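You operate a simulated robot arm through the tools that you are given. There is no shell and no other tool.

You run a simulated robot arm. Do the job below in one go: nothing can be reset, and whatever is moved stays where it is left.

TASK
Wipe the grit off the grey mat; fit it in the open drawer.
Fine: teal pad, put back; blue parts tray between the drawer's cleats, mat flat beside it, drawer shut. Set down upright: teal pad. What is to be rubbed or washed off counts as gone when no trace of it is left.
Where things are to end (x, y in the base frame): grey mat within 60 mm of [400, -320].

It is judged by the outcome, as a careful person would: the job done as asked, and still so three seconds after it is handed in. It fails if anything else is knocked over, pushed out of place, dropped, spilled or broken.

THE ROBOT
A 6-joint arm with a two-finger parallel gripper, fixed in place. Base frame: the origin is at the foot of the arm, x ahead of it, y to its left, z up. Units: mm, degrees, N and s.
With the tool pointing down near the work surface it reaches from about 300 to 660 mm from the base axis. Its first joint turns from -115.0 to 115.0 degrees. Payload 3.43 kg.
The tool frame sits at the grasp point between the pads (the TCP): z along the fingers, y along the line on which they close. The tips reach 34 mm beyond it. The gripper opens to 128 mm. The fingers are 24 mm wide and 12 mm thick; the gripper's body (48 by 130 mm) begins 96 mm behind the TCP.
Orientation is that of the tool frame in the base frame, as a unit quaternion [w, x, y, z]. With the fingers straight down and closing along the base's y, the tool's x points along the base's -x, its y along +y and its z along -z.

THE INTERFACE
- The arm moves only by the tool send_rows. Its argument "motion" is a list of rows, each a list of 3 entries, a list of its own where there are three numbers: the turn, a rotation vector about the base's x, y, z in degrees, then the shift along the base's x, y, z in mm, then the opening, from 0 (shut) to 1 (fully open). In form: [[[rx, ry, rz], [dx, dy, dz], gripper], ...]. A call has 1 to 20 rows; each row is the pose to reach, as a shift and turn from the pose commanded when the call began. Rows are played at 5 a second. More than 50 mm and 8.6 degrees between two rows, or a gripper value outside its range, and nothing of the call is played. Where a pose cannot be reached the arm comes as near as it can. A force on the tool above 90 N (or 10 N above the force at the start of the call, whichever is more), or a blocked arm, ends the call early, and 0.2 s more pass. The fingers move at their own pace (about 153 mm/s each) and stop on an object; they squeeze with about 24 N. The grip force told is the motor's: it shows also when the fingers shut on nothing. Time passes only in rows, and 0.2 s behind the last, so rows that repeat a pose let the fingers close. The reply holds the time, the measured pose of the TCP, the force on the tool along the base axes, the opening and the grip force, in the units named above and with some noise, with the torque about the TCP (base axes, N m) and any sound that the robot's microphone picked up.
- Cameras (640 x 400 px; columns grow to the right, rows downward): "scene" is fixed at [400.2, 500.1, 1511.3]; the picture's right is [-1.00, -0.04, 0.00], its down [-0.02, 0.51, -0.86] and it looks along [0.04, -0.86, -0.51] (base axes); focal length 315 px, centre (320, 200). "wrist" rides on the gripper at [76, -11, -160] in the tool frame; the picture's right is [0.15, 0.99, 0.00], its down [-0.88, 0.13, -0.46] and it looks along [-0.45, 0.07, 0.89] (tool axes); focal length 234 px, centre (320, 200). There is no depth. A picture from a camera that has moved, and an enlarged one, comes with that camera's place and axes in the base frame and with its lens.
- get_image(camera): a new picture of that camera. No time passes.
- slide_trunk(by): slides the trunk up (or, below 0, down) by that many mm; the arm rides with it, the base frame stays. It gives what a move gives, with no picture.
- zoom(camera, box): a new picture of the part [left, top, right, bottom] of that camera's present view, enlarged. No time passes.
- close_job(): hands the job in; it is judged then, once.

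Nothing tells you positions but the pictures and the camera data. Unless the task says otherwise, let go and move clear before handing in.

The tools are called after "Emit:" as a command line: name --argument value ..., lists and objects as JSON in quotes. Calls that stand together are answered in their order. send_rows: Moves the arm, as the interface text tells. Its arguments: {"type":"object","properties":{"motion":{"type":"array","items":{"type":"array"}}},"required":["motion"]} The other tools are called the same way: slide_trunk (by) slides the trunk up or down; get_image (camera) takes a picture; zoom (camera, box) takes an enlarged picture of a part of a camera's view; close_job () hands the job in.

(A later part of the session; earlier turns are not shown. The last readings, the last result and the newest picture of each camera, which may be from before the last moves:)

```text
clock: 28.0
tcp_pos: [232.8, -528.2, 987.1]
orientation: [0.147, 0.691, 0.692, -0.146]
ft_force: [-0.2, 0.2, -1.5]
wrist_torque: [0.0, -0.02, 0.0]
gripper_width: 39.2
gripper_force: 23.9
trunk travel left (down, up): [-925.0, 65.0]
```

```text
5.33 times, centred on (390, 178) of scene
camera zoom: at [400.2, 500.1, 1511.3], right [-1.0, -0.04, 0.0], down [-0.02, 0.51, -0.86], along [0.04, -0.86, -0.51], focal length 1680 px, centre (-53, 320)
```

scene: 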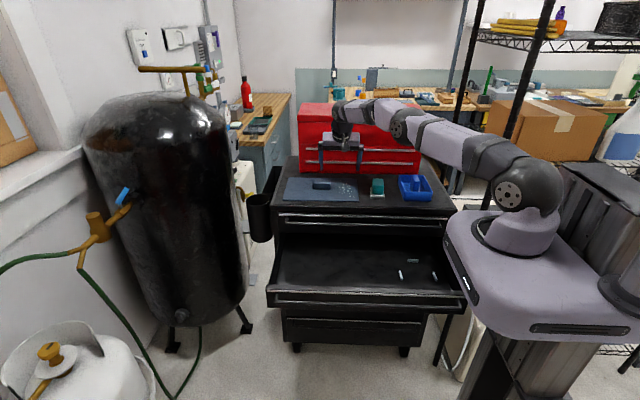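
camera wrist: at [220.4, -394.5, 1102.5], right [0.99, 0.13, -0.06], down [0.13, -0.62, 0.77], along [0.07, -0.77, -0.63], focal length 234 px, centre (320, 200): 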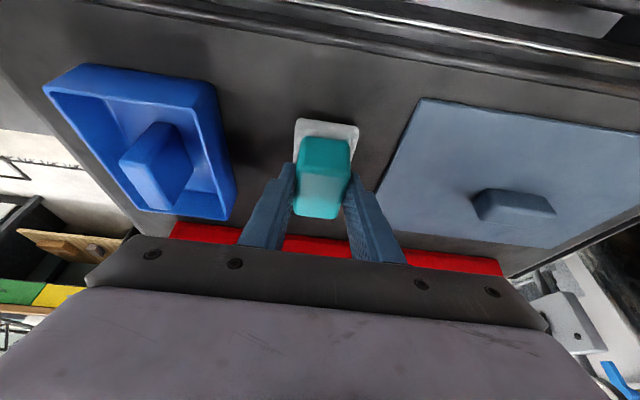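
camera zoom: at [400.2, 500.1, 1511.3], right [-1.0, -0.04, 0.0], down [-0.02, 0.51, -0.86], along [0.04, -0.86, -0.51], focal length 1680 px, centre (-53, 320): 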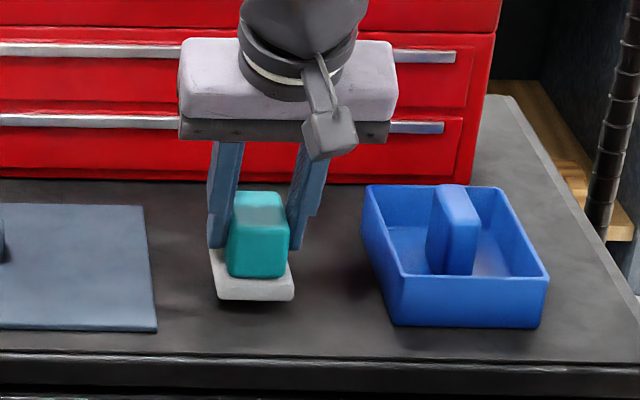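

It's just above the surface. I'll lower the last few millimetres gently.

Emit:
send_rows --motion '[[[0, 0, 0], [0, 0, -3], 0.0], [[0, 0, 0], [0, 0, -6], 0.0], [[0, 0, 0], [0, 0, -8], 0.0], [[0, 0, 0], [0, 0, -9], 0.0], [[0, 0, 0], [0, 0, -9], 0.0]]'

Emit:
zoom --camera "scene" --box '[330, 140, 450, 215]'

```text
clock: 29.2
tcp_pos: [230.5, -530.8, 978.9]
orientation: [0.146, 0.691, 0.692, -0.147]
ft_force: [-0.1, 0.7, -1.1]
wrist_torque: [0.03, -0.01, 0.0]
gripper_width: 39.5
gripper_force: 24.1
trunk travel left (down, up): [-925.0, 65.0]
```

```text
5.33 times, centred on (390, 178) of scene
camera zoom: at [400.2, 500.1, 1511.3], right [-1.0, -0.04, 0.0], down [-0.02, 0.51, -0.86], along [0.04, -0.86, -0.51], focal length 1680 px, centre (-53, 320)
```

zoom: 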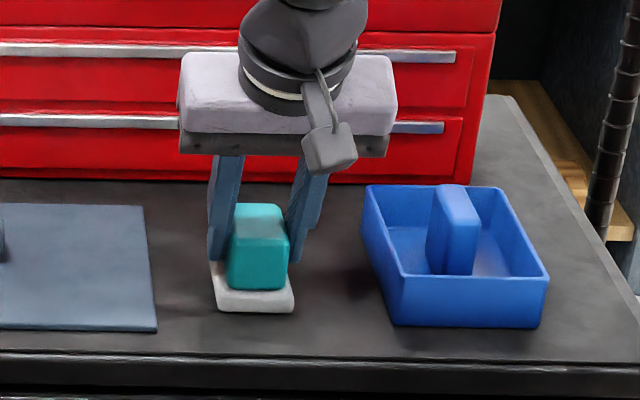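

Emit:
send_rows --motion '[[[0, 0, 0], [0, 0, -1], 0.0], [[0, 0, 0], [0, 0, -2], 0.0], [[0, 0, 0], [0, 0, -2], 0.0]]'

```text
clock: 30.0
tcp_pos: [229.9, -528.4, 975.5]
orientation: [0.148, 0.691, 0.692, -0.146]
ft_force: [0.4, 1.6, 6.4]
wrist_torque: [0.32, 0.04, -0.04]
gripper_width: 39.2
gripper_force: 24.5
trunk travel left (down, up): [-925.0, 65.0]
```

The pad is on the surface. I'll ease up slightly and open the fingers gently.

Emit:
send_rows --motion '[[[0, 0, 0], [0, 0, 1], 0.0], [[0, 0, 0], [0, 0, 1], 0.35], [[0, 0, 0], [0, 0, 1], 0.45], [[0, 0, 0], [0, 0, 1], 0.6], [[0, 0, 0], [0, 0, 1], 0.75], [[0, 0, 0], [0, 0, 1], 0.75]]'

Emit:
zoom --camera "scene" --box '[330, 140, 450, 215]'

Emit:
get_image --camera "wrist"

```text
clock: 31.4
tcp_pos: [229.9, -530.8, 975.9]
orientation: [0.147, 0.691, 0.692, -0.147]
ft_force: [0.0, -0.6, -0.3]
wrist_torque: [0.01, -0.03, -0.05]
gripper_width: 95.9
gripper_force: 0.0
trunk travel left (down, up): [-925.0, 65.0]
```

```text
5.33 times, centred on (390, 178) of scene
camera zoom: at [400.2, 500.1, 1511.3], right [-1.0, -0.04, 0.0], down [-0.02, 0.51, -0.86], along [0.04, -0.86, -0.51], focal length 1680 px, centre (-53, 320)
```

zoom: 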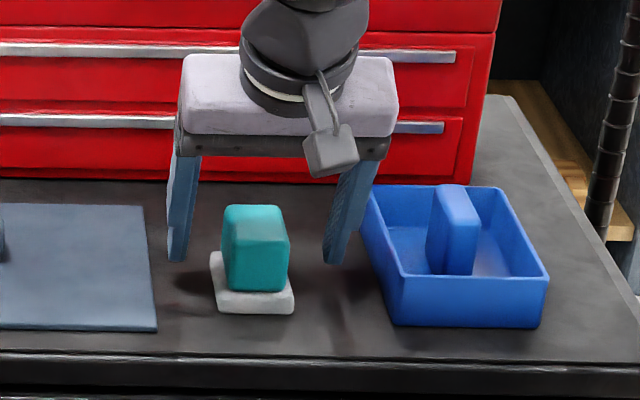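

```text
taken
camera wrist: at [218.6, -395.4, 1091.5], right [0.99, 0.13, -0.06], down [0.13, -0.62, 0.77], along [0.07, -0.77, -0.63], focal length 234 px, centre (320, 200)
```

wrist: 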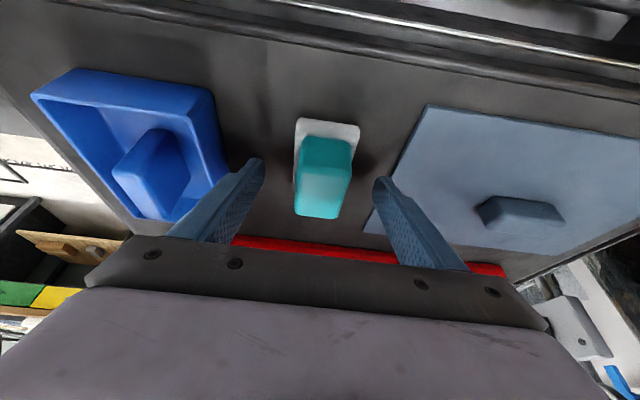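

The pad stands back in its place. I'll rise, bring the tool upright, and move over the tray to look at its rib.

Emit:
send_rows --motion '[[[0, 0, 0], [0, 0, 25], 0.75], [[0, 0, 0], [0, 0, 50], 0.75], [[0, 0, 0], [0, 0, 80], 0.75], [[6, 0, 0], [-30, 0, 100], 0.75], [[12, 0, 0], [-60, 0, 105], 0.75], [[18, 0, 0], [-90, -5, 105], 0.75], [[24, 0, 0], [-120, -5, 105], 0.75], [[24, 0, 0], [-141, -5, 105], 0.75], [[24, 0, 0], [-141, -5, 105], 0.75], [[24, 0, 0], [-141, -5, 105], 0.75]]'

Emit:
get_image --camera "wrist"

Emit:
get_image --camera "scene"

```text
clock: 33.6
tcp_pos: [91.6, -535.0, 1083.2]
orientation: [0.001, 0.708, 0.707, 0.0]
ft_force: [0.5, -0.8, 0.1]
wrist_torque: [0.0, 0.01, 0.0]
gripper_width: 96.1
gripper_force: 0.1
trunk travel left (down, up): [-925.0, 65.0]
```

```text
taken
camera wrist: at [79.2, -460.3, 1242.7], right [0.99, 0.15, 0.0], down [0.13, -0.88, 0.46], along [0.07, -0.45, -0.89], focal length 234 px, centre (320, 200)
```

wrist: 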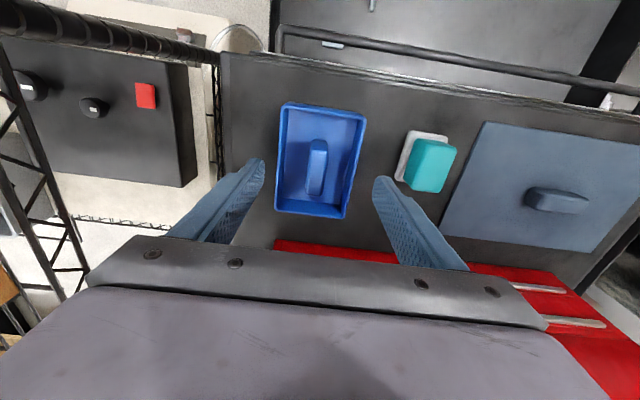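

```text
taken
```

scene: 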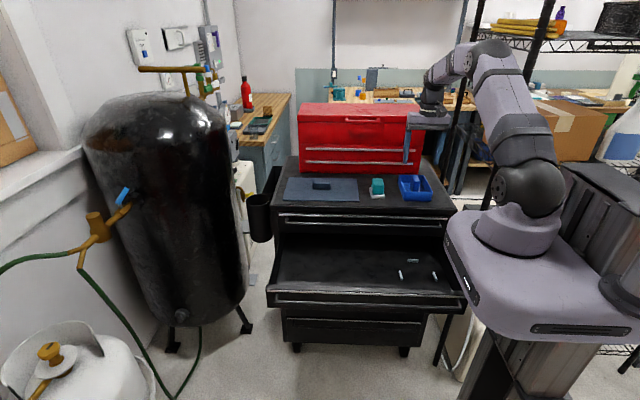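

Emit:
zoom --camera "wrist" --box '[260, 90, 380, 230]'

Emit:
zoom --camera "scene" --box '[385, 165, 445, 210]'

```text
2.86 times, centred on (320, 160) of wrist
camera zoom: at [79.2, -460.3, 1242.7], right [0.99, 0.15, 0.0], down [0.13, -0.88, 0.46], along [0.07, -0.45, -0.89], focal length 669 px, centre (320, 314)
```

zoom: 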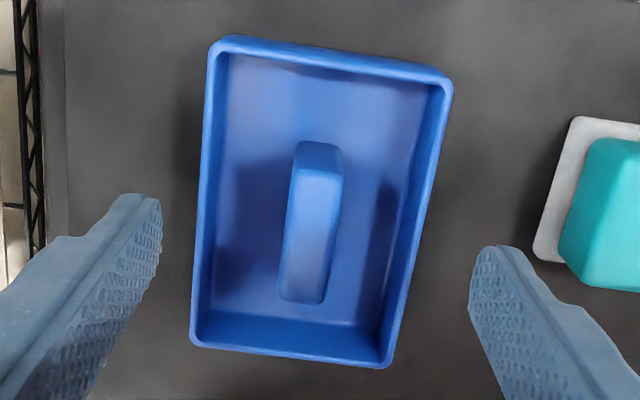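

```text
8.89 times, centred on (415, 188) of scene
camera zoom: at [400.2, 500.1, 1511.3], right [-1.0, -0.04, 0.0], down [-0.02, 0.51, -0.86], along [0.04, -0.86, -0.51], focal length 2800 px, centre (-524, 311)
```

zoom: 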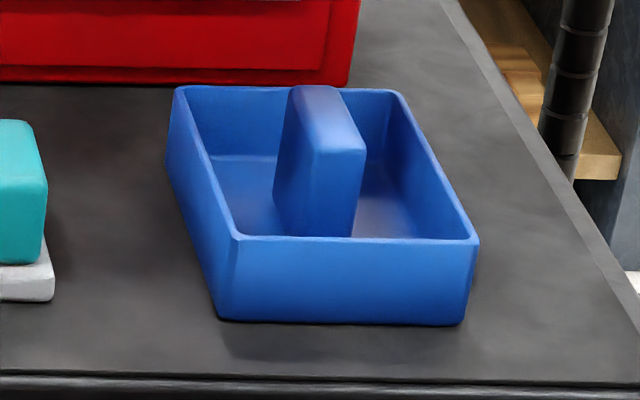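

The tray rib is centred at about (89.5, -558), 18 mm wide, with its top at z about 983. I'll narrow the opening and come down over it in stages.

Emit:
send_rows --motion '[[[0, 0, 0], [0, -12, -15], 0.35], [[0, 0, 0], [0, -23, -30], 0.35], [[0, 0, 0], [0, -23, -50], 0.35], [[0, 0, 0], [0, -23, -62], 0.35], [[0, 0, 0], [0, -23, -62], 0.35], [[0, 0, 0], [0, -23, -62], 0.35]]'

Emit:
zoom --camera "wrist" --box '[240, 90, 400, 230]'

Emit:
zoom --camera "scene" --box '[370, 140, 460, 215]'

```text
clock: 35.0
tcp_pos: [90.0, -558.2, 1019.6]
orientation: [-0.001, 0.707, 0.707, 0.0]
ft_force: [-0.2, 0.5, -0.3]
wrist_torque: [0.0, 0.02, 0.0]
gripper_width: 44.9
gripper_force: 0.1
trunk travel left (down, up): [-925.0, 65.0]
```

```text
2.86 times, centred on (320, 160) of wrist
camera zoom: at [78.5, -483.1, 1180.1], right [0.99, 0.15, 0.0], down [0.13, -0.88, 0.46], along [0.07, -0.45, -0.89], focal length 669 px, centre (320, 314)
```

zoom: 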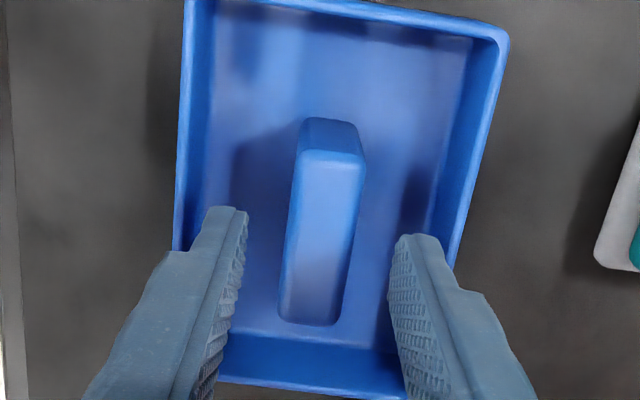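

```text
5.33 times, centred on (415, 178) of scene
camera zoom: at [400.2, 500.1, 1511.3], right [-1.0, -0.04, 0.0], down [-0.02, 0.51, -0.86], along [0.04, -0.86, -0.51], focal length 1680 px, centre (-187, 320)
```

zoom: 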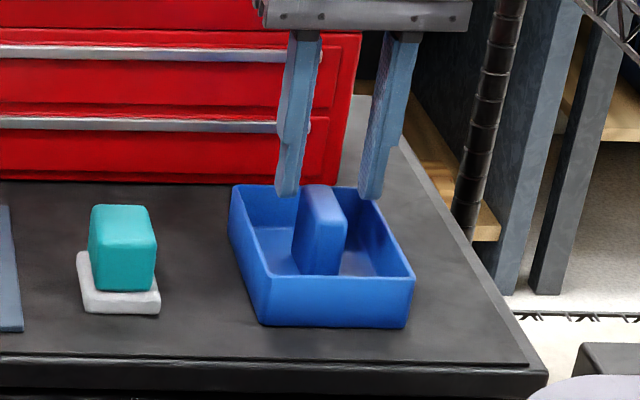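

The fingers straddle the rib symmetrically. I'll descend and close on it.

Emit:
send_rows --motion '[[[0, 0, 0], [0, 0, -15], 0.35], [[0, 0, 0], [0, 0, -30], 0.35], [[0, 0, 0], [0, 0, -44], 0.35], [[0, 0, 0], [0, 0, -44], 0.35], [[0, 0, 0], [0, 0, -44], 0.0], [[0, 0, 0], [0, 0, -44], 0.0], [[0, 0, 0], [0, 0, -44], 0.0]]'

Emit:
get_image --camera "wrist"

Emit:
zoom --camera "scene" --box '[370, 140, 460, 215]'

```text
clock: 36.6
tcp_pos: [90.2, -559.3, 975.4]
orientation: [0.0, 0.707, 0.708, 0.0]
ft_force: [-0.2, 0.4, 0.8]
wrist_torque: [0.0, 0.0, -0.01]
gripper_width: 21.9
gripper_force: 24.1
trunk travel left (down, up): [-925.0, 65.0]
```

```text
taken
camera wrist: at [77.9, -483.2, 1135.5], right [0.99, 0.15, 0.0], down [0.13, -0.88, 0.46], along [0.07, -0.45, -0.89], focal length 234 px, centre (320, 200)
```

wrist: 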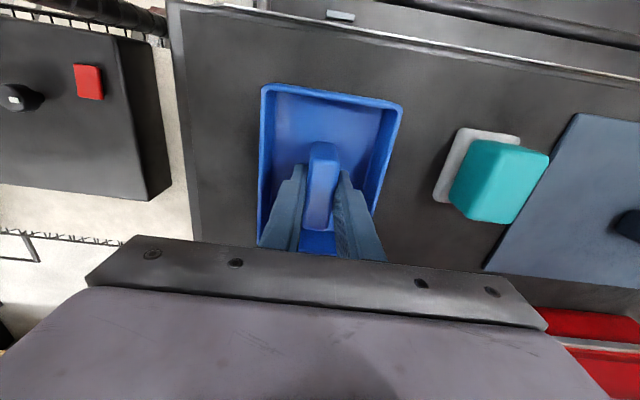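

```text
5.33 times, centred on (415, 178) of scene
camera zoom: at [400.2, 500.1, 1511.3], right [-1.0, -0.04, 0.0], down [-0.02, 0.51, -0.86], along [0.04, -0.86, -0.51], focal length 1680 px, centre (-187, 320)
```

zoom: 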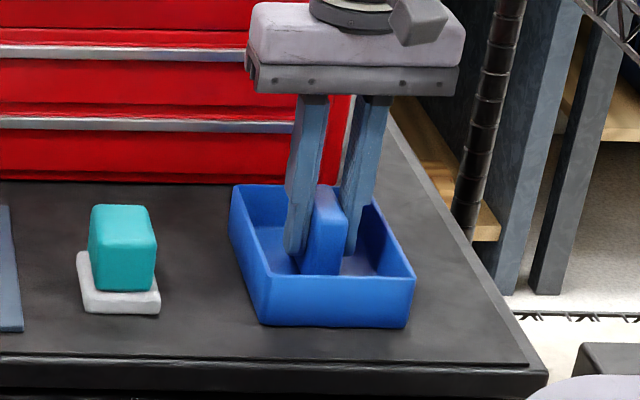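

The rib is gripped at 22 mm. I'll lift the tray slowly and check it.

Emit:
send_rows --motion '[[[0, 0, 0], [0, 0, 5], 0.0], [[0, 0, 0], [0, 0, 15], 0.0], [[0, 0, 0], [0, 0, 30], 0.0], [[0, 0, 0], [0, 0, 50], 0.0], [[0, 0, 0], [0, 0, 70], 0.0], [[0, 0, 0], [0, 0, 70], 0.0]]'

Emit:
get_image --camera "wrist"

Emit:
get_image --camera "scene"

```text
clock: 38.0
tcp_pos: [91.1, -556.9, 1044.9]
orientation: [-0.001, 0.707, 0.707, 0.001]
ft_force: [-0.3, -0.3, -0.9]
wrist_torque: [0.03, 0.03, 0.0]
gripper_width: 21.9
gripper_force: 23.7
trunk travel left (down, up): [-925.0, 65.0]
```

```text
taken
camera wrist: at [80.0, -481.3, 1205.3], right [0.99, 0.15, 0.0], down [0.13, -0.88, 0.45], along [0.07, -0.45, -0.89], focal length 234 px, centre (320, 200)
```

wrist: 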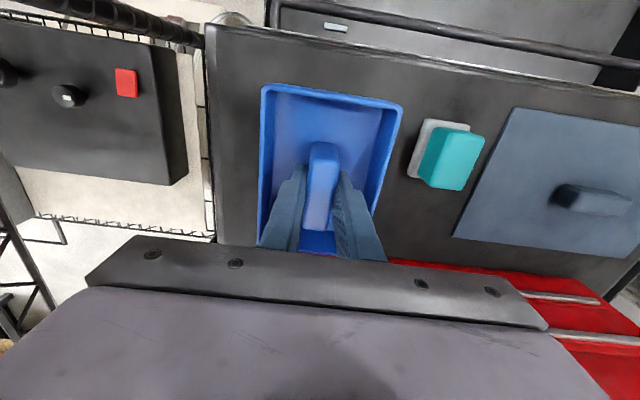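

```text
taken
```

scene: 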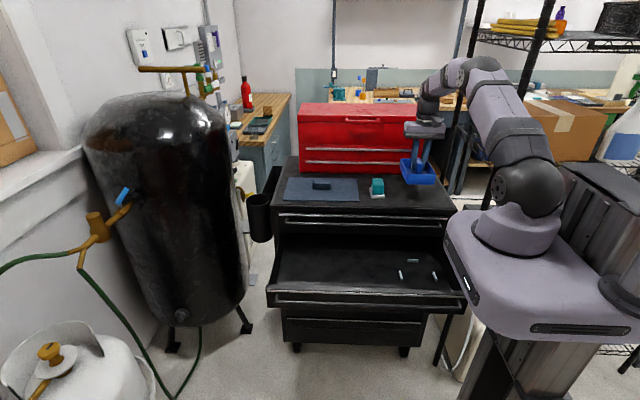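

The tray hangs level. Next I'll carry it out over the drawer, above the cleats.

Emit:
send_rows --motion '[[[0, 0, 0], [0, 25, 0], 0.0], [[0, 0, 0], [0, 60, 0], 0.0], [[0, 0, 0], [1, 95, 0], 0.0], [[0, 0, 0], [2, 130, 0], 0.0], [[0, 0, 0], [3, 165, 0], 0.0], [[0, 0, 0], [4, 200, 0], 0.0], [[0, 0, 0], [4, 225, 0], 0.0], [[0, 0, 0], [4, 237, 0], 0.0], [[0, 0, 0], [4, 237, 0], 0.0], [[0, 0, 0], [4, 237, 0], 0.0]]'

Emit:
get_image --camera "wrist"

Emit:
get_image --camera "scene"

```text
clock: 40.2
tcp_pos: [94.6, -322.2, 1045.1]
orientation: [0.0, 0.707, 0.708, -0.001]
ft_force: [-0.2, -0.5, -2.1]
wrist_torque: [0.01, 0.02, -0.01]
gripper_width: 22.0
gripper_force: 23.7
trunk travel left (down, up): [-925.0, 65.0]
```

```text
taken
camera wrist: at [82.7, -245.6, 1205.8], right [0.99, 0.15, 0.0], down [0.13, -0.88, 0.46], along [0.07, -0.45, -0.89], focal length 234 px, centre (320, 200)
```

wrist: 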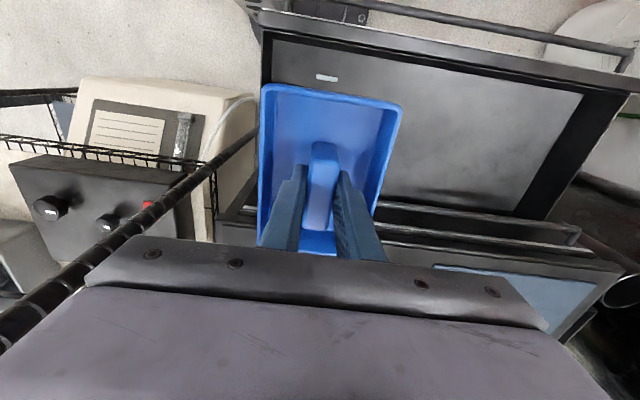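

```text
taken
```

scene: 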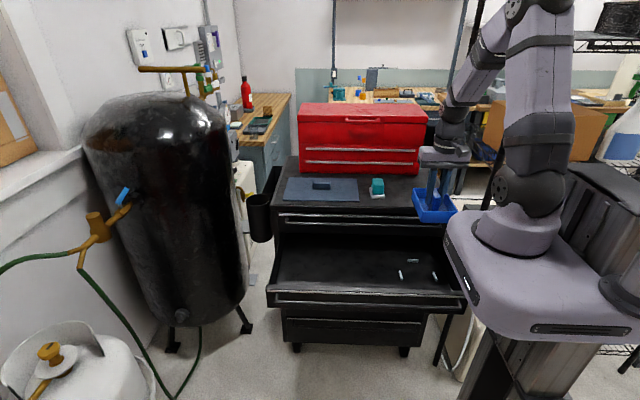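

Lowering the trunk by 150 mm keeps the arm in comfortable reach. The platform stays well above the drawer front.

Emit:
slide_trunk --by -150

Emit:
get_image --camera "scene"

Emit:
get_image --camera "wrist"

```text
clock: 42.0
tcp_pos: [94.5, -322.5, 896.4]
orientation: [0.0, 0.707, 0.707, 0.0]
ft_force: [0.8, 0.3, -0.7]
wrist_torque: [0.0, 0.03, -0.03]
gripper_width: 21.5
gripper_force: 24.0
trunk travel left (down, up): [-775.0, 215.0]
```

```text
taken
```

scene: 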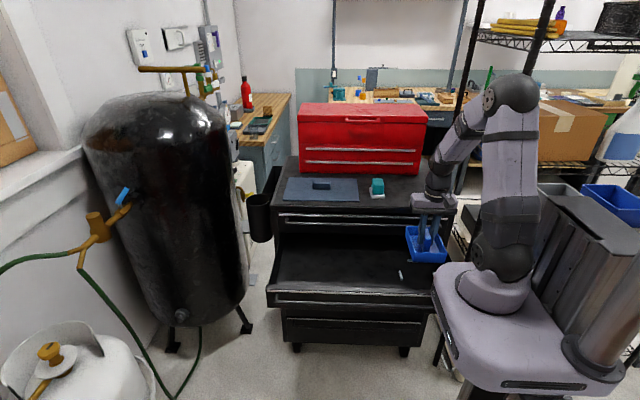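

```text
taken
camera wrist: at [82.7, -245.9, 1055.8], right [0.99, 0.15, 0.0], down [0.13, -0.88, 0.46], along [0.07, -0.45, -0.89], focal length 234 px, centre (320, 200)
```

wrist: 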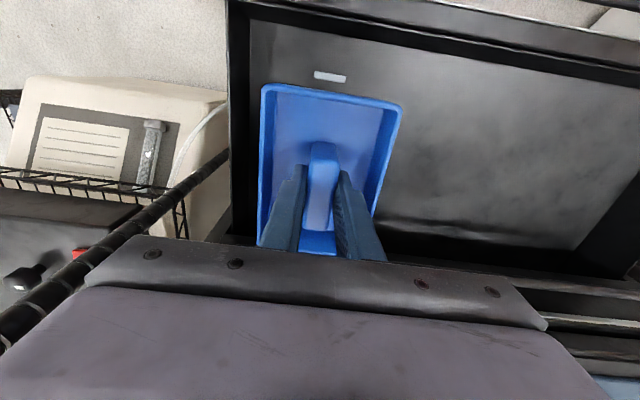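

Cleat D checks out at (94, -239), so the tray is aligned over the cleats. I'll lower until it is just above them.

Emit:
send_rows --motion '[[[0, 0, 0], [0, 0, -20], 0.0], [[0, 0, 0], [0, 0, -40], 0.0], [[0, 0, 0], [0, 0, -60], 0.0], [[0, 0, 0], [0, 0, -80], 0.0], [[0, 0, 0], [0, 0, -96], 0.0], [[0, 0, 0], [0, 0, -106], 0.0], [[0, 0, 0], [0, 0, -106], 0.0], [[0, 0, 0], [0, 0, -106], 0.0]]'

Emit:
zoom --camera "scene" --box '[360, 200, 460, 300]'

Emit:
get_image --camera "wrist"

```text
clock: 43.8
tcp_pos: [96.1, -321.9, 789.1]
orientation: [0.0, 0.707, 0.707, 0.0]
ft_force: [-0.2, -1.0, -2.0]
wrist_torque: [0.01, -0.01, 0.01]
gripper_width: 21.8
gripper_force: 24.3
trunk travel left (down, up): [-775.0, 215.0]
```

```text
4.00 times, centred on (410, 250) of scene
camera zoom: at [400.2, 500.1, 1511.3], right [-1.0, -0.04, 0.0], down [-0.02, 0.51, -0.86], along [0.04, -0.86, -0.51], focal length 1260 px, centre (-40, 0)
```

zoom: 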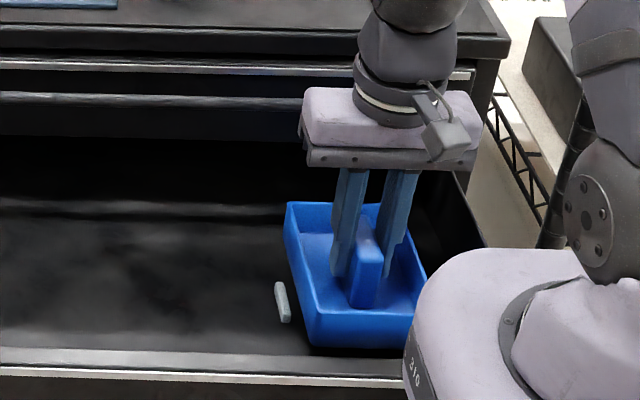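

```text
taken
camera wrist: at [83.2, -246.0, 949.2], right [0.99, 0.15, 0.0], down [0.13, -0.88, 0.46], along [0.07, -0.45, -0.89], focal length 234 px, centre (320, 200)
```

wrist: 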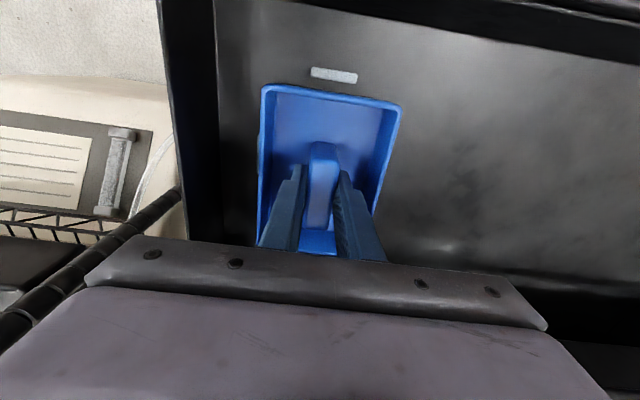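

Emit:
zoom --camera "wrist" --box '[230, 50, 430, 200]'

Emit:
zoom --camera "scene" --box '[415, 250, 465, 300]'

```text
2.67 times, centred on (330, 125) of wrist
camera zoom: at [83.2, -246.0, 949.2], right [0.99, 0.15, 0.0], down [0.13, -0.88, 0.46], along [0.07, -0.45, -0.89], focal length 624 px, centre (293, 400)
```

zoom: 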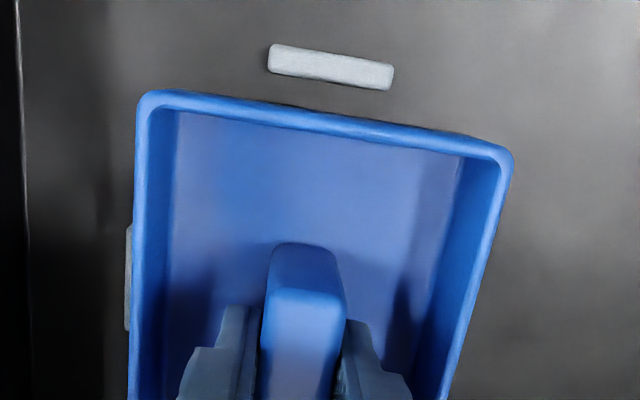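

```text
8.00 times, centred on (440, 275) of scene
camera zoom: at [400.2, 500.1, 1511.3], right [-1.0, -0.04, 0.0], down [-0.02, 0.51, -0.86], along [0.04, -0.86, -0.51], focal length 2520 px, centre (-640, -400)
```

zoom: 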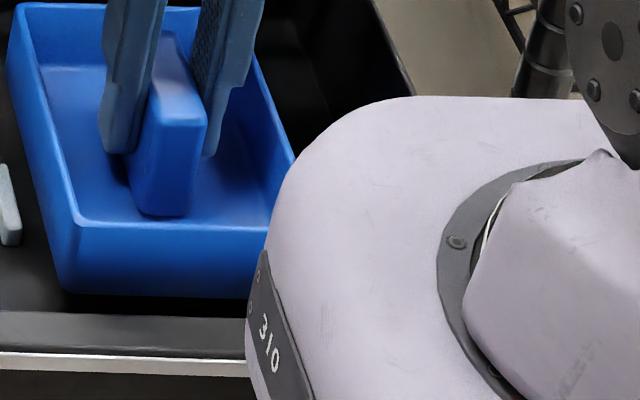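

Clearances to the cleats look about 7–10 mm on all sides. I'll lower the tray into place gently.

Emit:
send_rows --motion '[[[0, 0, 0], [0, -1, -5], 0.0], [[0, 0, 0], [0, -1, -10], 0.0], [[0, 0, 0], [0, -1, -14], 0.0], [[0, 0, 0], [0, -1, -17], 0.0], [[0, 0, 0], [0, -1, -17], 0.0]]'

Emit:
zoom --camera "wrist" --box '[230, 50, 430, 200]'

Emit:
zoom --camera "scene" --box '[390, 230, 450, 300]'

```text
clock: 45.0
tcp_pos: [95.1, -323.7, 772.4]
orientation: [0.001, 0.707, 0.707, 0.001]
ft_force: [-0.7, 0.5, -1.9]
wrist_torque: [0.0, 0.02, 0.03]
gripper_width: 21.5
gripper_force: 23.9
trunk travel left (down, up): [-775.0, 215.0]
```

```text
2.67 times, centred on (330, 125) of wrist
camera zoom: at [82.7, -247.6, 932.5], right [0.99, 0.15, 0.0], down [0.13, -0.88, 0.46], along [0.07, -0.45, -0.89], focal length 624 px, centre (293, 400)
```

zoom: 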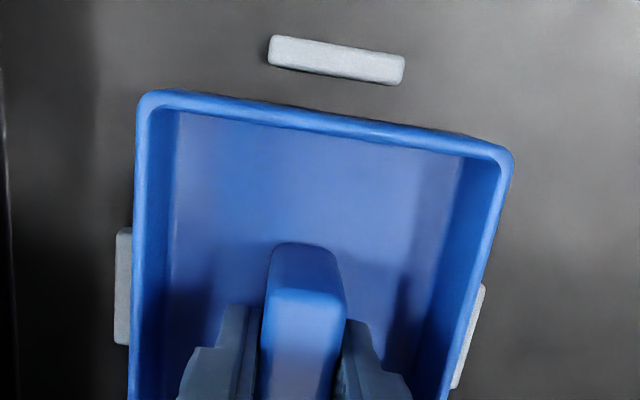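

```text
5.71 times, centred on (420, 265) of scene
camera zoom: at [400.2, 500.1, 1511.3], right [-1.0, -0.04, 0.0], down [-0.02, 0.51, -0.86], along [0.04, -0.86, -0.51], focal length 1800 px, centre (-251, -171)
```

zoom: 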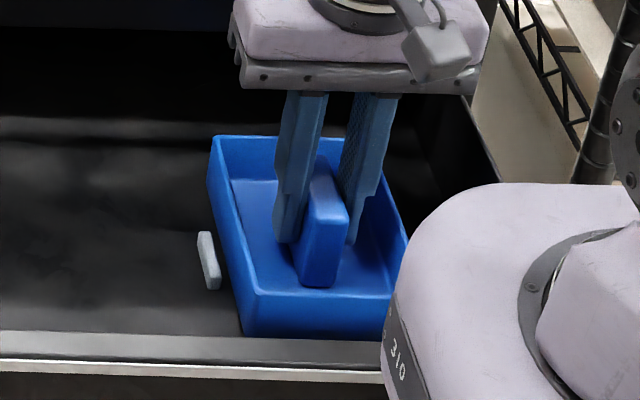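

Emit:
send_rows --motion '[[[0, 0, 0], [0, 0, -2], 0.0], [[0, 0, 0], [0, 0, -4], 0.0], [[0, 0, 0], [0, 0, -6], 0.0], [[0, 0, 0], [0, 0, -6], 0.0]]'

```text
clock: 46.0
tcp_pos: [93.8, -323.0, 769.7]
orientation: [0.001, 0.707, 0.707, -0.001]
ft_force: [1.3, 1.2, 21.3]
wrist_torque: [0.23, 0.03, -0.03]
gripper_width: 21.7
gripper_force: 23.7
trunk travel left (down, up): [-775.0, 215.0]
```

Contact. I'll relieve the pressure and verify that it's on the floor between the cleats before letting go.

Emit:
send_rows --motion '[[[0, 0, 0], [0, 0, 2], 0.0], [[0, 0, 0], [0, 0, 3.5], 0.0], [[0, 0, 0], [0, 0, 3.5], 0.0]]'

Emit:
zoom --camera "wrist" --box '[230, 50, 430, 200]'

Emit:
zoom --camera "scene" --box '[390, 230, 450, 300]'

```text
clock: 46.8
tcp_pos: [93.6, -323.5, 769.6]
orientation: [0.0, 0.707, 0.707, 0.001]
ft_force: [0.3, -0.2, -1.2]
wrist_torque: [-0.04, 0.03, -0.01]
gripper_width: 21.6
gripper_force: 24.0
trunk travel left (down, up): [-775.0, 215.0]
```

```text
2.67 times, centred on (330, 125) of wrist
camera zoom: at [82.2, -246.8, 930.5], right [0.99, 0.15, 0.0], down [0.13, -0.88, 0.45], along [0.07, -0.45, -0.89], focal length 624 px, centre (293, 400)
```

zoom: 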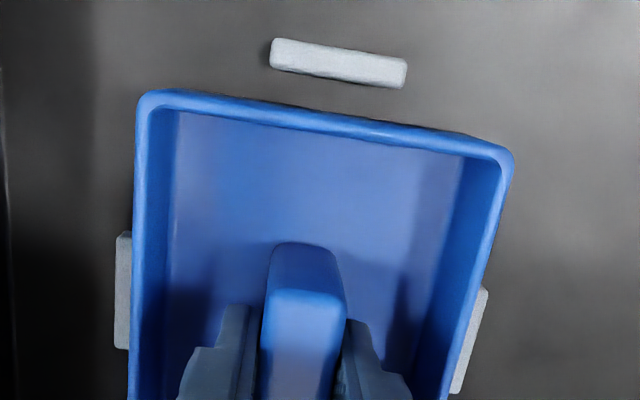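

```text
5.71 times, centred on (420, 265) of scene
camera zoom: at [400.2, 500.1, 1511.3], right [-1.0, -0.04, 0.0], down [-0.02, 0.51, -0.86], along [0.04, -0.86, -0.51], focal length 1800 px, centre (-251, -171)
```

zoom: 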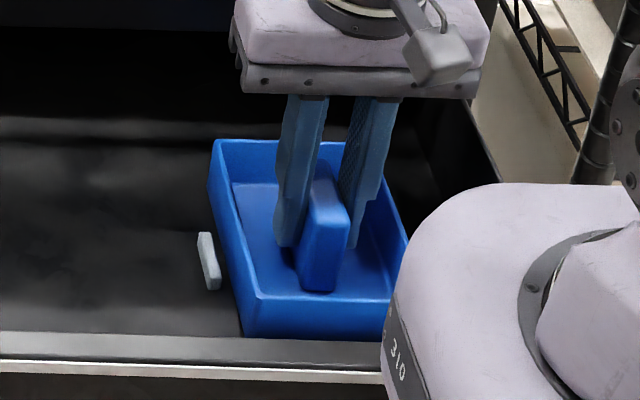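

The tray sits level between the cleats. I'll release it and rise.

Emit:
send_rows --motion '[[[0, 0, 0], [0, 0, -1], 0.0], [[0, 0, 0], [0, 0, -1], 0.2], [[0, 0, 0], [0, 0, -1], 0.3], [[0, 0, 0], [0, 0, -1], 0.35], [[0, 0, 0], [0, 0, -1], 0.35], [[0, 0, 0], [0, 0, 15], 0.35], [[0, 0, 0], [0, 0, 40], 0.35], [[0, 0, 0], [0, 0, 75], 0.35], [[0, 0, 0], [0, 0, 110], 0.35], [[0, 0, 0], [0, 0, 110], 0.35]]'

Emit:
get_image --camera "wrist"

Emit:
get_image --camera "scene"

```text
clock: 49.0
tcp_pos: [94.9, -321.3, 880.6]
orientation: [0.0, 0.707, 0.707, 0.0]
ft_force: [-1.0, -0.4, 0.9]
wrist_torque: [-0.01, 0.01, 0.0]
gripper_width: 44.8
gripper_force: 0.2
trunk travel left (down, up): [-775.0, 215.0]
```

```text
taken
camera wrist: at [83.1, -245.4, 1041.0], right [0.99, 0.15, 0.0], down [0.13, -0.88, 0.46], along [0.07, -0.45, -0.89], focal length 234 px, centre (320, 200)
```

wrist: 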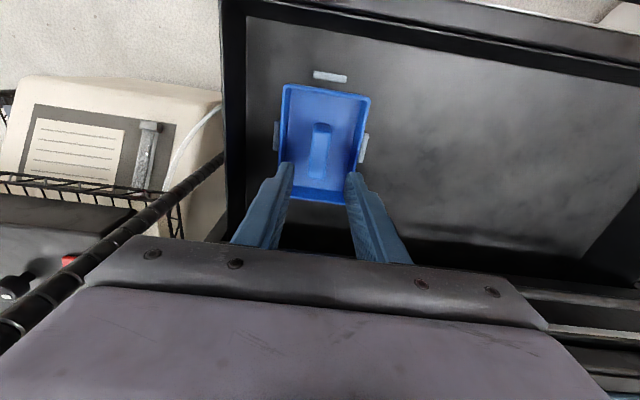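

```text
taken
```

scene: 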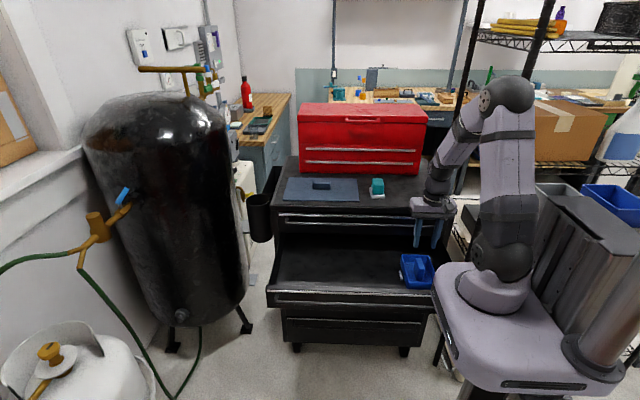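

Emit:
zoom --camera "wrist" --box '[250, 50, 410, 210]'

Emit:
slide_trunk --by 150

Emit:
get_image --camera "wrist"

```text
2.50 times, centred on (330, 130) of wrist
camera zoom: at [83.1, -245.4, 1041.0], right [0.99, 0.15, 0.0], down [0.13, -0.88, 0.46], along [0.07, -0.45, -0.89], focal length 585 px, centre (295, 375)
```

zoom: 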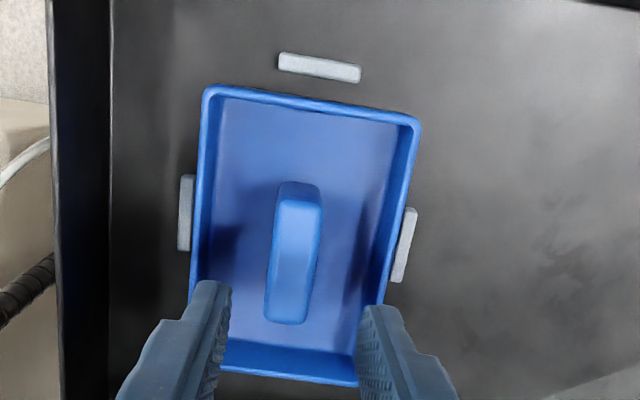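

```text
clock: 50.7
tcp_pos: [95.2, -321.6, 1030.3]
orientation: [0.001, 0.707, 0.707, -0.001]
ft_force: [-0.1, -0.3, 0.2]
wrist_torque: [0.01, 0.0, -0.03]
gripper_width: 44.9
gripper_force: 0.1
trunk travel left (down, up): [-925.0, 65.0]
```

```text
taken
camera wrist: at [83.1, -245.3, 1190.6], right [0.99, 0.15, 0.0], down [0.13, -0.88, 0.46], along [0.07, -0.45, -0.89], focal length 234 px, centre (320, 200)
```

wrist: 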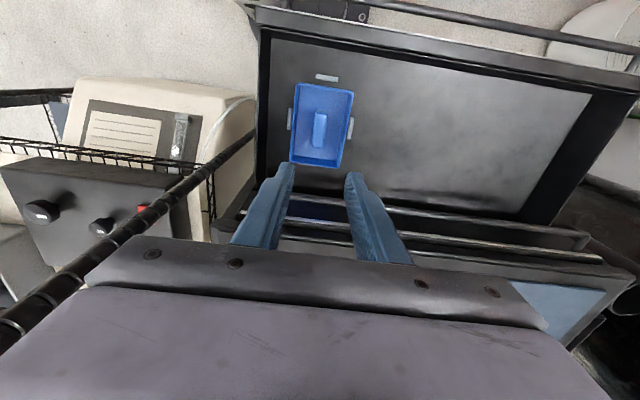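

The tray is seated between all visible cleats. The trunk is back up, so next I'll swing over to the mat's handle at about (441, -567) with the same 24° lean and look.

Emit:
send_rows --motion '[[[0, 0, 0], [40, 0, 10], 0.5], [[0, 0, 0], [80, 0, 20], 0.75], [[0, 0, 0], [120, 0, 25], 0.75], [[0, 0, 0], [160, 0, 25], 0.75], [[0, 0, 0], [200, 0, 25], 0.75], [[0, 0, 0], [240, 0, 25], 0.75], [[0, 0, 0], [280, 0, 25], 0.75], [[0, 0, 0], [320, 0, 25], 0.75], [[-4, 0, 0], [346, -35, 25], 0.75], [[-8, 0, 0], [346, -75, 25], 0.75], [[-12, 0, 0], [346, -115, 25], 0.75], [[-16, 0, 0], [346, -155, 25], 0.75], [[-20, 0, 0], [346, -195, 25], 0.75], [[-24, 0, 0], [346, -220, 20], 0.75], [[-24, 0, 0], [346, -220, 20], 0.75], [[-24, 0, 0], [346, -220, 20], 0.75]]'

Emit:
get_image --camera "wrist"

Emit:
get_image --camera "scene"

```text
clock: 54.1
tcp_pos: [442.2, -540.4, 1050.8]
orientation: [0.147, 0.692, 0.692, -0.147]
ft_force: [-0.4, 0.3, 0.7]
wrist_torque: [-0.04, -0.05, 0.0]
gripper_width: 96.1
gripper_force: 0.2
trunk travel left (down, up): [-925.0, 65.0]
```

```text
taken
camera wrist: at [431.2, -406.9, 1166.5], right [0.99, 0.13, -0.06], down [0.13, -0.62, 0.77], along [0.07, -0.77, -0.63], focal length 234 px, centre (320, 200)
```

wrist: 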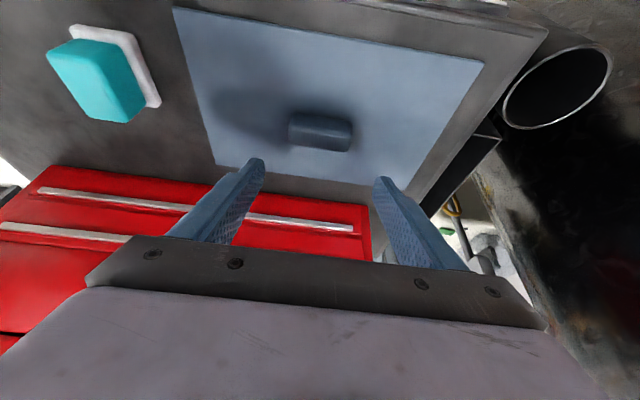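

```text
taken
```

scene: 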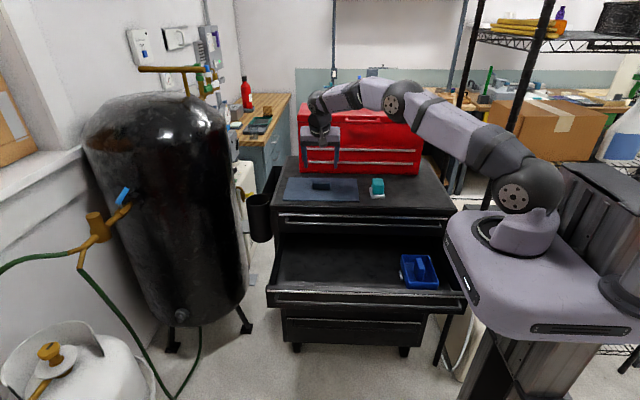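

Emit:
zoom --camera "wrist" --box '[240, 60, 400, 200]'

Emit:
zoom --camera "wrist" --box '[170, 0, 500, 200]'

```text
2.86 times, centred on (320, 130) of wrist
camera zoom: at [431.2, -406.9, 1166.5], right [0.99, 0.13, -0.06], down [0.13, -0.62, 0.77], along [0.07, -0.77, -0.63], focal length 669 px, centre (320, 400)
```

zoom: 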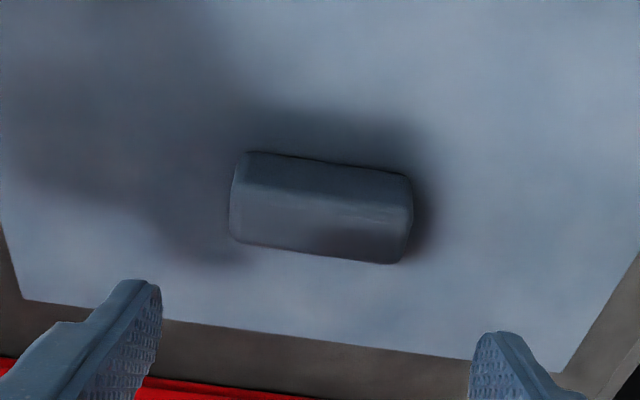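

```text
1.94 times, centred on (335, 100) of wrist
camera zoom: at [431.2, -406.9, 1166.5], right [0.99, 0.13, -0.06], down [0.13, -0.62, 0.77], along [0.07, -0.77, -0.63], focal length 454 px, centre (291, 394)
```

zoom: 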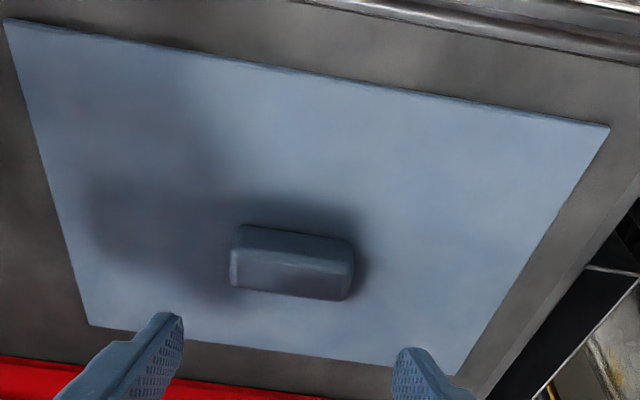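

The handle is centred at about (439, -565). I'll come down around it to just above the mat.

Emit:
send_rows --motion '[[[0, 0, 0], [-1, -5, -15], 0.75], [[0, 0, 0], [-3, -13, -35], 0.75], [[0, 0, 0], [-3, -13, -55], 0.75], [[0, 0, 0], [-3, -13, -70], 0.75], [[0, 0, 0], [-3, -13, -75], 0.75], [[0, 0, 0], [-3, -13, -75], 0.75]]'

Emit:
zoom --camera "wrist" --box '[220, 80, 420, 230]'

Emit:
zoom --camera "scene" --box '[280, 140, 370, 210]'

```text
clock: 55.5
tcp_pos: [438.2, -554.4, 976.0]
orientation: [0.147, 0.692, 0.691, -0.147]
ft_force: [0.2, 1.1, -0.1]
wrist_torque: [0.0, 0.02, -0.01]
gripper_width: 95.8
gripper_force: 0.1
trunk travel left (down, up): [-925.0, 65.0]
```

```text
2.67 times, centred on (320, 155) of wrist
camera zoom: at [426.2, -421.5, 1090.6], right [0.99, 0.13, -0.06], down [0.13, -0.62, 0.77], along [0.07, -0.77, -0.63], focal length 624 px, centre (320, 320)
```

zoom: 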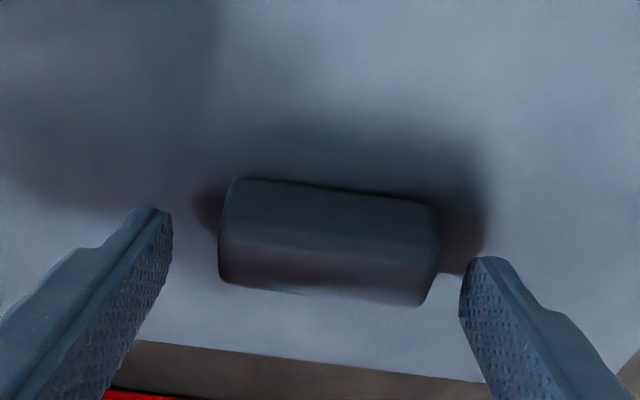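

```text
5.71 times, centred on (325, 175) of scene
camera zoom: at [400.2, 500.1, 1511.3], right [-1.0, -0.04, 0.0], down [-0.02, 0.51, -0.86], along [0.04, -0.86, -0.51], focal length 1800 px, centre (291, 343)
```

zoom: 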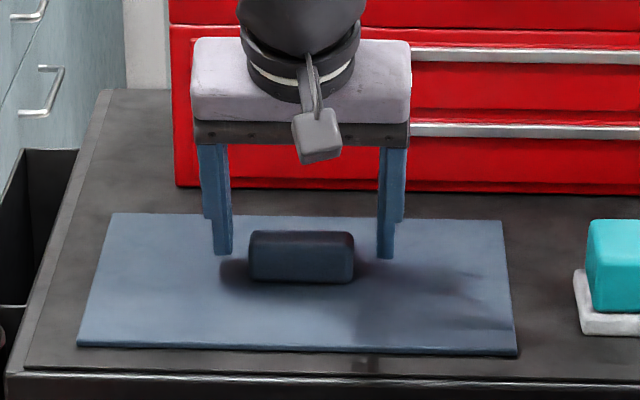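

Combining three views, the mat top is at z about 931.5 and the handle spans y -552 to -579, with its top at z about 951. I'll centre the fingers, lower 6 mm so the tips just clear the mat, and check the force.

Emit:
send_rows --motion '[[[0, 0, 0], [1, 1, -2], 0.75], [[0, 0, 0], [1.5, 2, -4], 0.75], [[0, 0, 0], [1.5, 2, -6], 0.75], [[0, 0, 0], [1.5, 2, -6], 0.75]]'

Emit:
zoom --camera "scene" --box '[295, 170, 355, 205]'

Emit:
zoom --camera "wrist" --box '[220, 80, 420, 230]'

```text
clock: 56.5
tcp_pos: [439.3, -551.9, 969.6]
orientation: [0.147, 0.691, 0.692, -0.147]
ft_force: [1.1, 0.5, -0.2]
wrist_torque: [0.02, -0.01, 0.01]
gripper_width: 95.8
gripper_force: 0.1
trunk travel left (down, up): [-925.0, 65.0]
```

```text
10.67 times, centred on (325, 188) of scene
camera zoom: at [400.2, 500.1, 1511.3], right [-1.0, -0.04, 0.0], down [-0.02, 0.51, -0.86], along [0.04, -0.86, -0.51], focal length 3360 px, centre (267, 333)
```

zoom: 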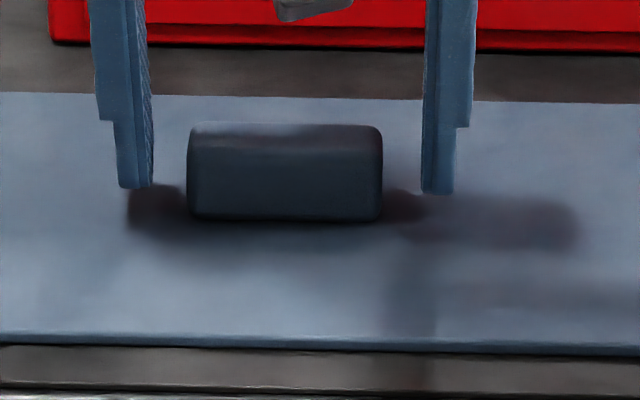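

```text
2.67 times, centred on (320, 155) of wrist
camera zoom: at [427.5, -418.1, 1085.2], right [0.99, 0.13, -0.06], down [0.13, -0.62, 0.77], along [0.07, -0.77, -0.63], focal length 624 px, centre (320, 320)
```

zoom: 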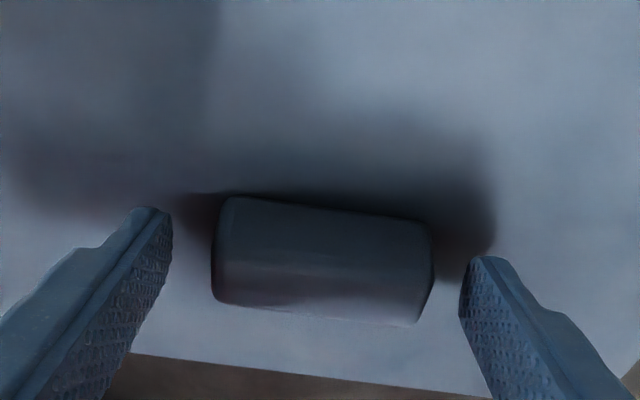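

The fingertips are rounded and still clear the mat by about 6 mm. I'll go 4 mm lower and centre them on the handle ends, then close.

Emit:
send_rows --motion '[[[0, 0, 0], [0, -1.5, -2], 0.75], [[0, 0, 0], [0, -2.5, -4], 0.75], [[0, 0, 0], [0, -2.5, -4], 0.75]]'

Emit:
zoom --camera "scene" --box '[295, 170, 355, 205]'

```text
clock: 57.3
tcp_pos: [438.4, -554.6, 965.5]
orientation: [0.147, 0.692, 0.691, -0.146]
ft_force: [-0.1, 0.6, -0.1]
wrist_torque: [-0.01, 0.01, -0.03]
gripper_width: 96.2
gripper_force: 0.1
trunk travel left (down, up): [-925.0, 65.0]
```

```text
10.67 times, centred on (325, 188) of scene
camera zoom: at [400.2, 500.1, 1511.3], right [-1.0, -0.04, 0.0], down [-0.02, 0.51, -0.86], along [0.04, -0.86, -0.51], focal length 3360 px, centre (267, 333)
```

zoom: 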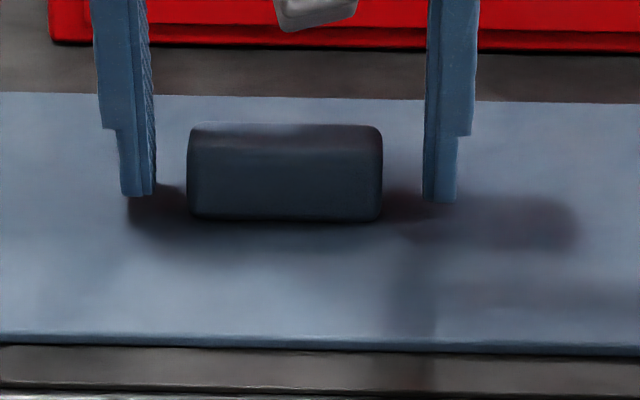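

Emit:
send_rows --motion '[[[0, 0, 0], [0, 0, 0], 0.6], [[0, 0, 0], [0, 0, 0], 0.4], [[0, 0, 0], [0, 0, 0], 0.0], [[0, 0, 0], [0, 0, 0], 0.0], [[0, 0, 0], [0, 0, 0], 0.0]]'

Emit:
zoom --camera "scene" --box '[295, 170, 355, 205]'

Emit:
get_image --camera "wrist"

```text
clock: 58.5
tcp_pos: [438.9, -555.0, 966.0]
orientation: [0.147, 0.692, 0.692, -0.147]
ft_force: [0.4, -0.2, -0.2]
wrist_torque: [-0.06, -0.04, 0.05]
gripper_width: 69.3
gripper_force: 24.5
trunk travel left (down, up): [-925.0, 65.0]
```

```text
10.67 times, centred on (325, 188) of scene
camera zoom: at [400.2, 500.1, 1511.3], right [-1.0, -0.04, 0.0], down [-0.02, 0.51, -0.86], along [0.04, -0.86, -0.51], focal length 3360 px, centre (267, 333)
```

zoom: 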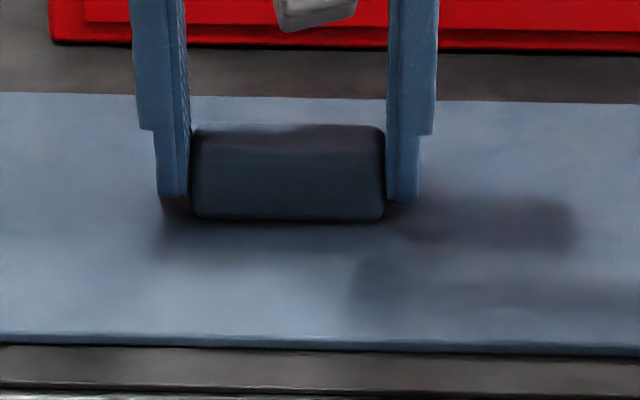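

```text
taken
camera wrist: at [427.0, -420.5, 1080.6], right [0.99, 0.13, -0.06], down [0.13, -0.62, 0.77], along [0.07, -0.77, -0.63], focal length 234 px, centre (320, 200)
```

wrist: 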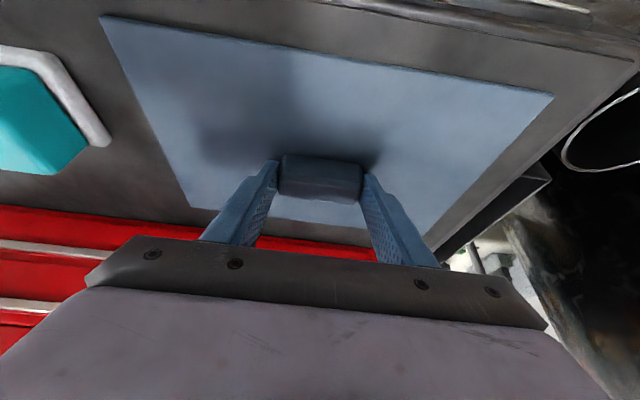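

The handle is gripped at 69 mm. I'll lift a little and check the mat comes up level.

Emit:
send_rows --motion '[[[0, 0, 0], [0, 0, 4], 0.0], [[0, 0, 0], [0, 0, 9], 0.0], [[0, 0, 0], [0, 0, 15], 0.0], [[0, 0, 0], [0, 0, 20], 0.0], [[0, 0, 0], [0, 0, 20], 0.0]]'

Emit:
zoom --camera "scene" --box '[270, 140, 390, 215]'

Emit:
get_image --camera "wrist"

```text
clock: 59.7
tcp_pos: [439.5, -553.8, 984.7]
orientation: [0.147, 0.692, 0.691, -0.147]
ft_force: [0.2, 0.1, -1.6]
wrist_torque: [0.02, -0.02, 0.0]
gripper_width: 69.4
gripper_force: 23.5
trunk travel left (down, up): [-925.0, 65.0]
```

```text
5.33 times, centred on (330, 178) of scene
camera zoom: at [400.2, 500.1, 1511.3], right [-1.0, -0.04, 0.0], down [-0.02, 0.51, -0.86], along [0.04, -0.86, -0.51], focal length 1680 px, centre (267, 320)
```

zoom: 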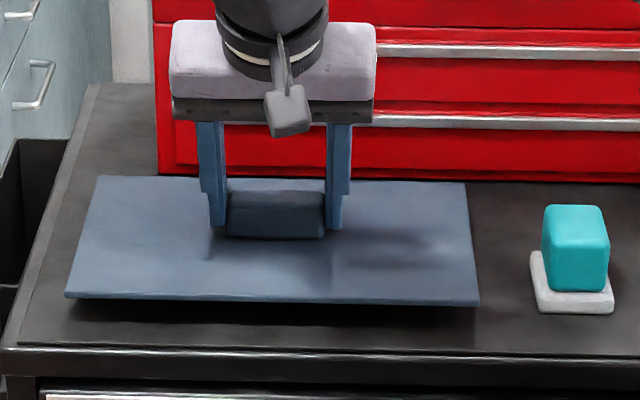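

```text
taken
camera wrist: at [428.0, -420.2, 1101.0], right [0.99, 0.13, -0.06], down [0.13, -0.62, 0.77], along [0.07, -0.77, -0.63], focal length 234 px, centre (320, 200)
```

wrist: 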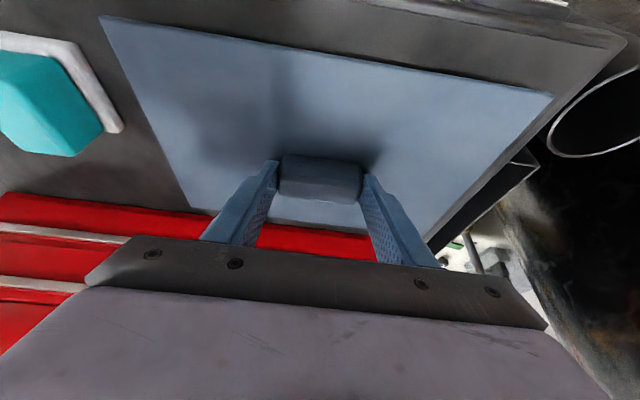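

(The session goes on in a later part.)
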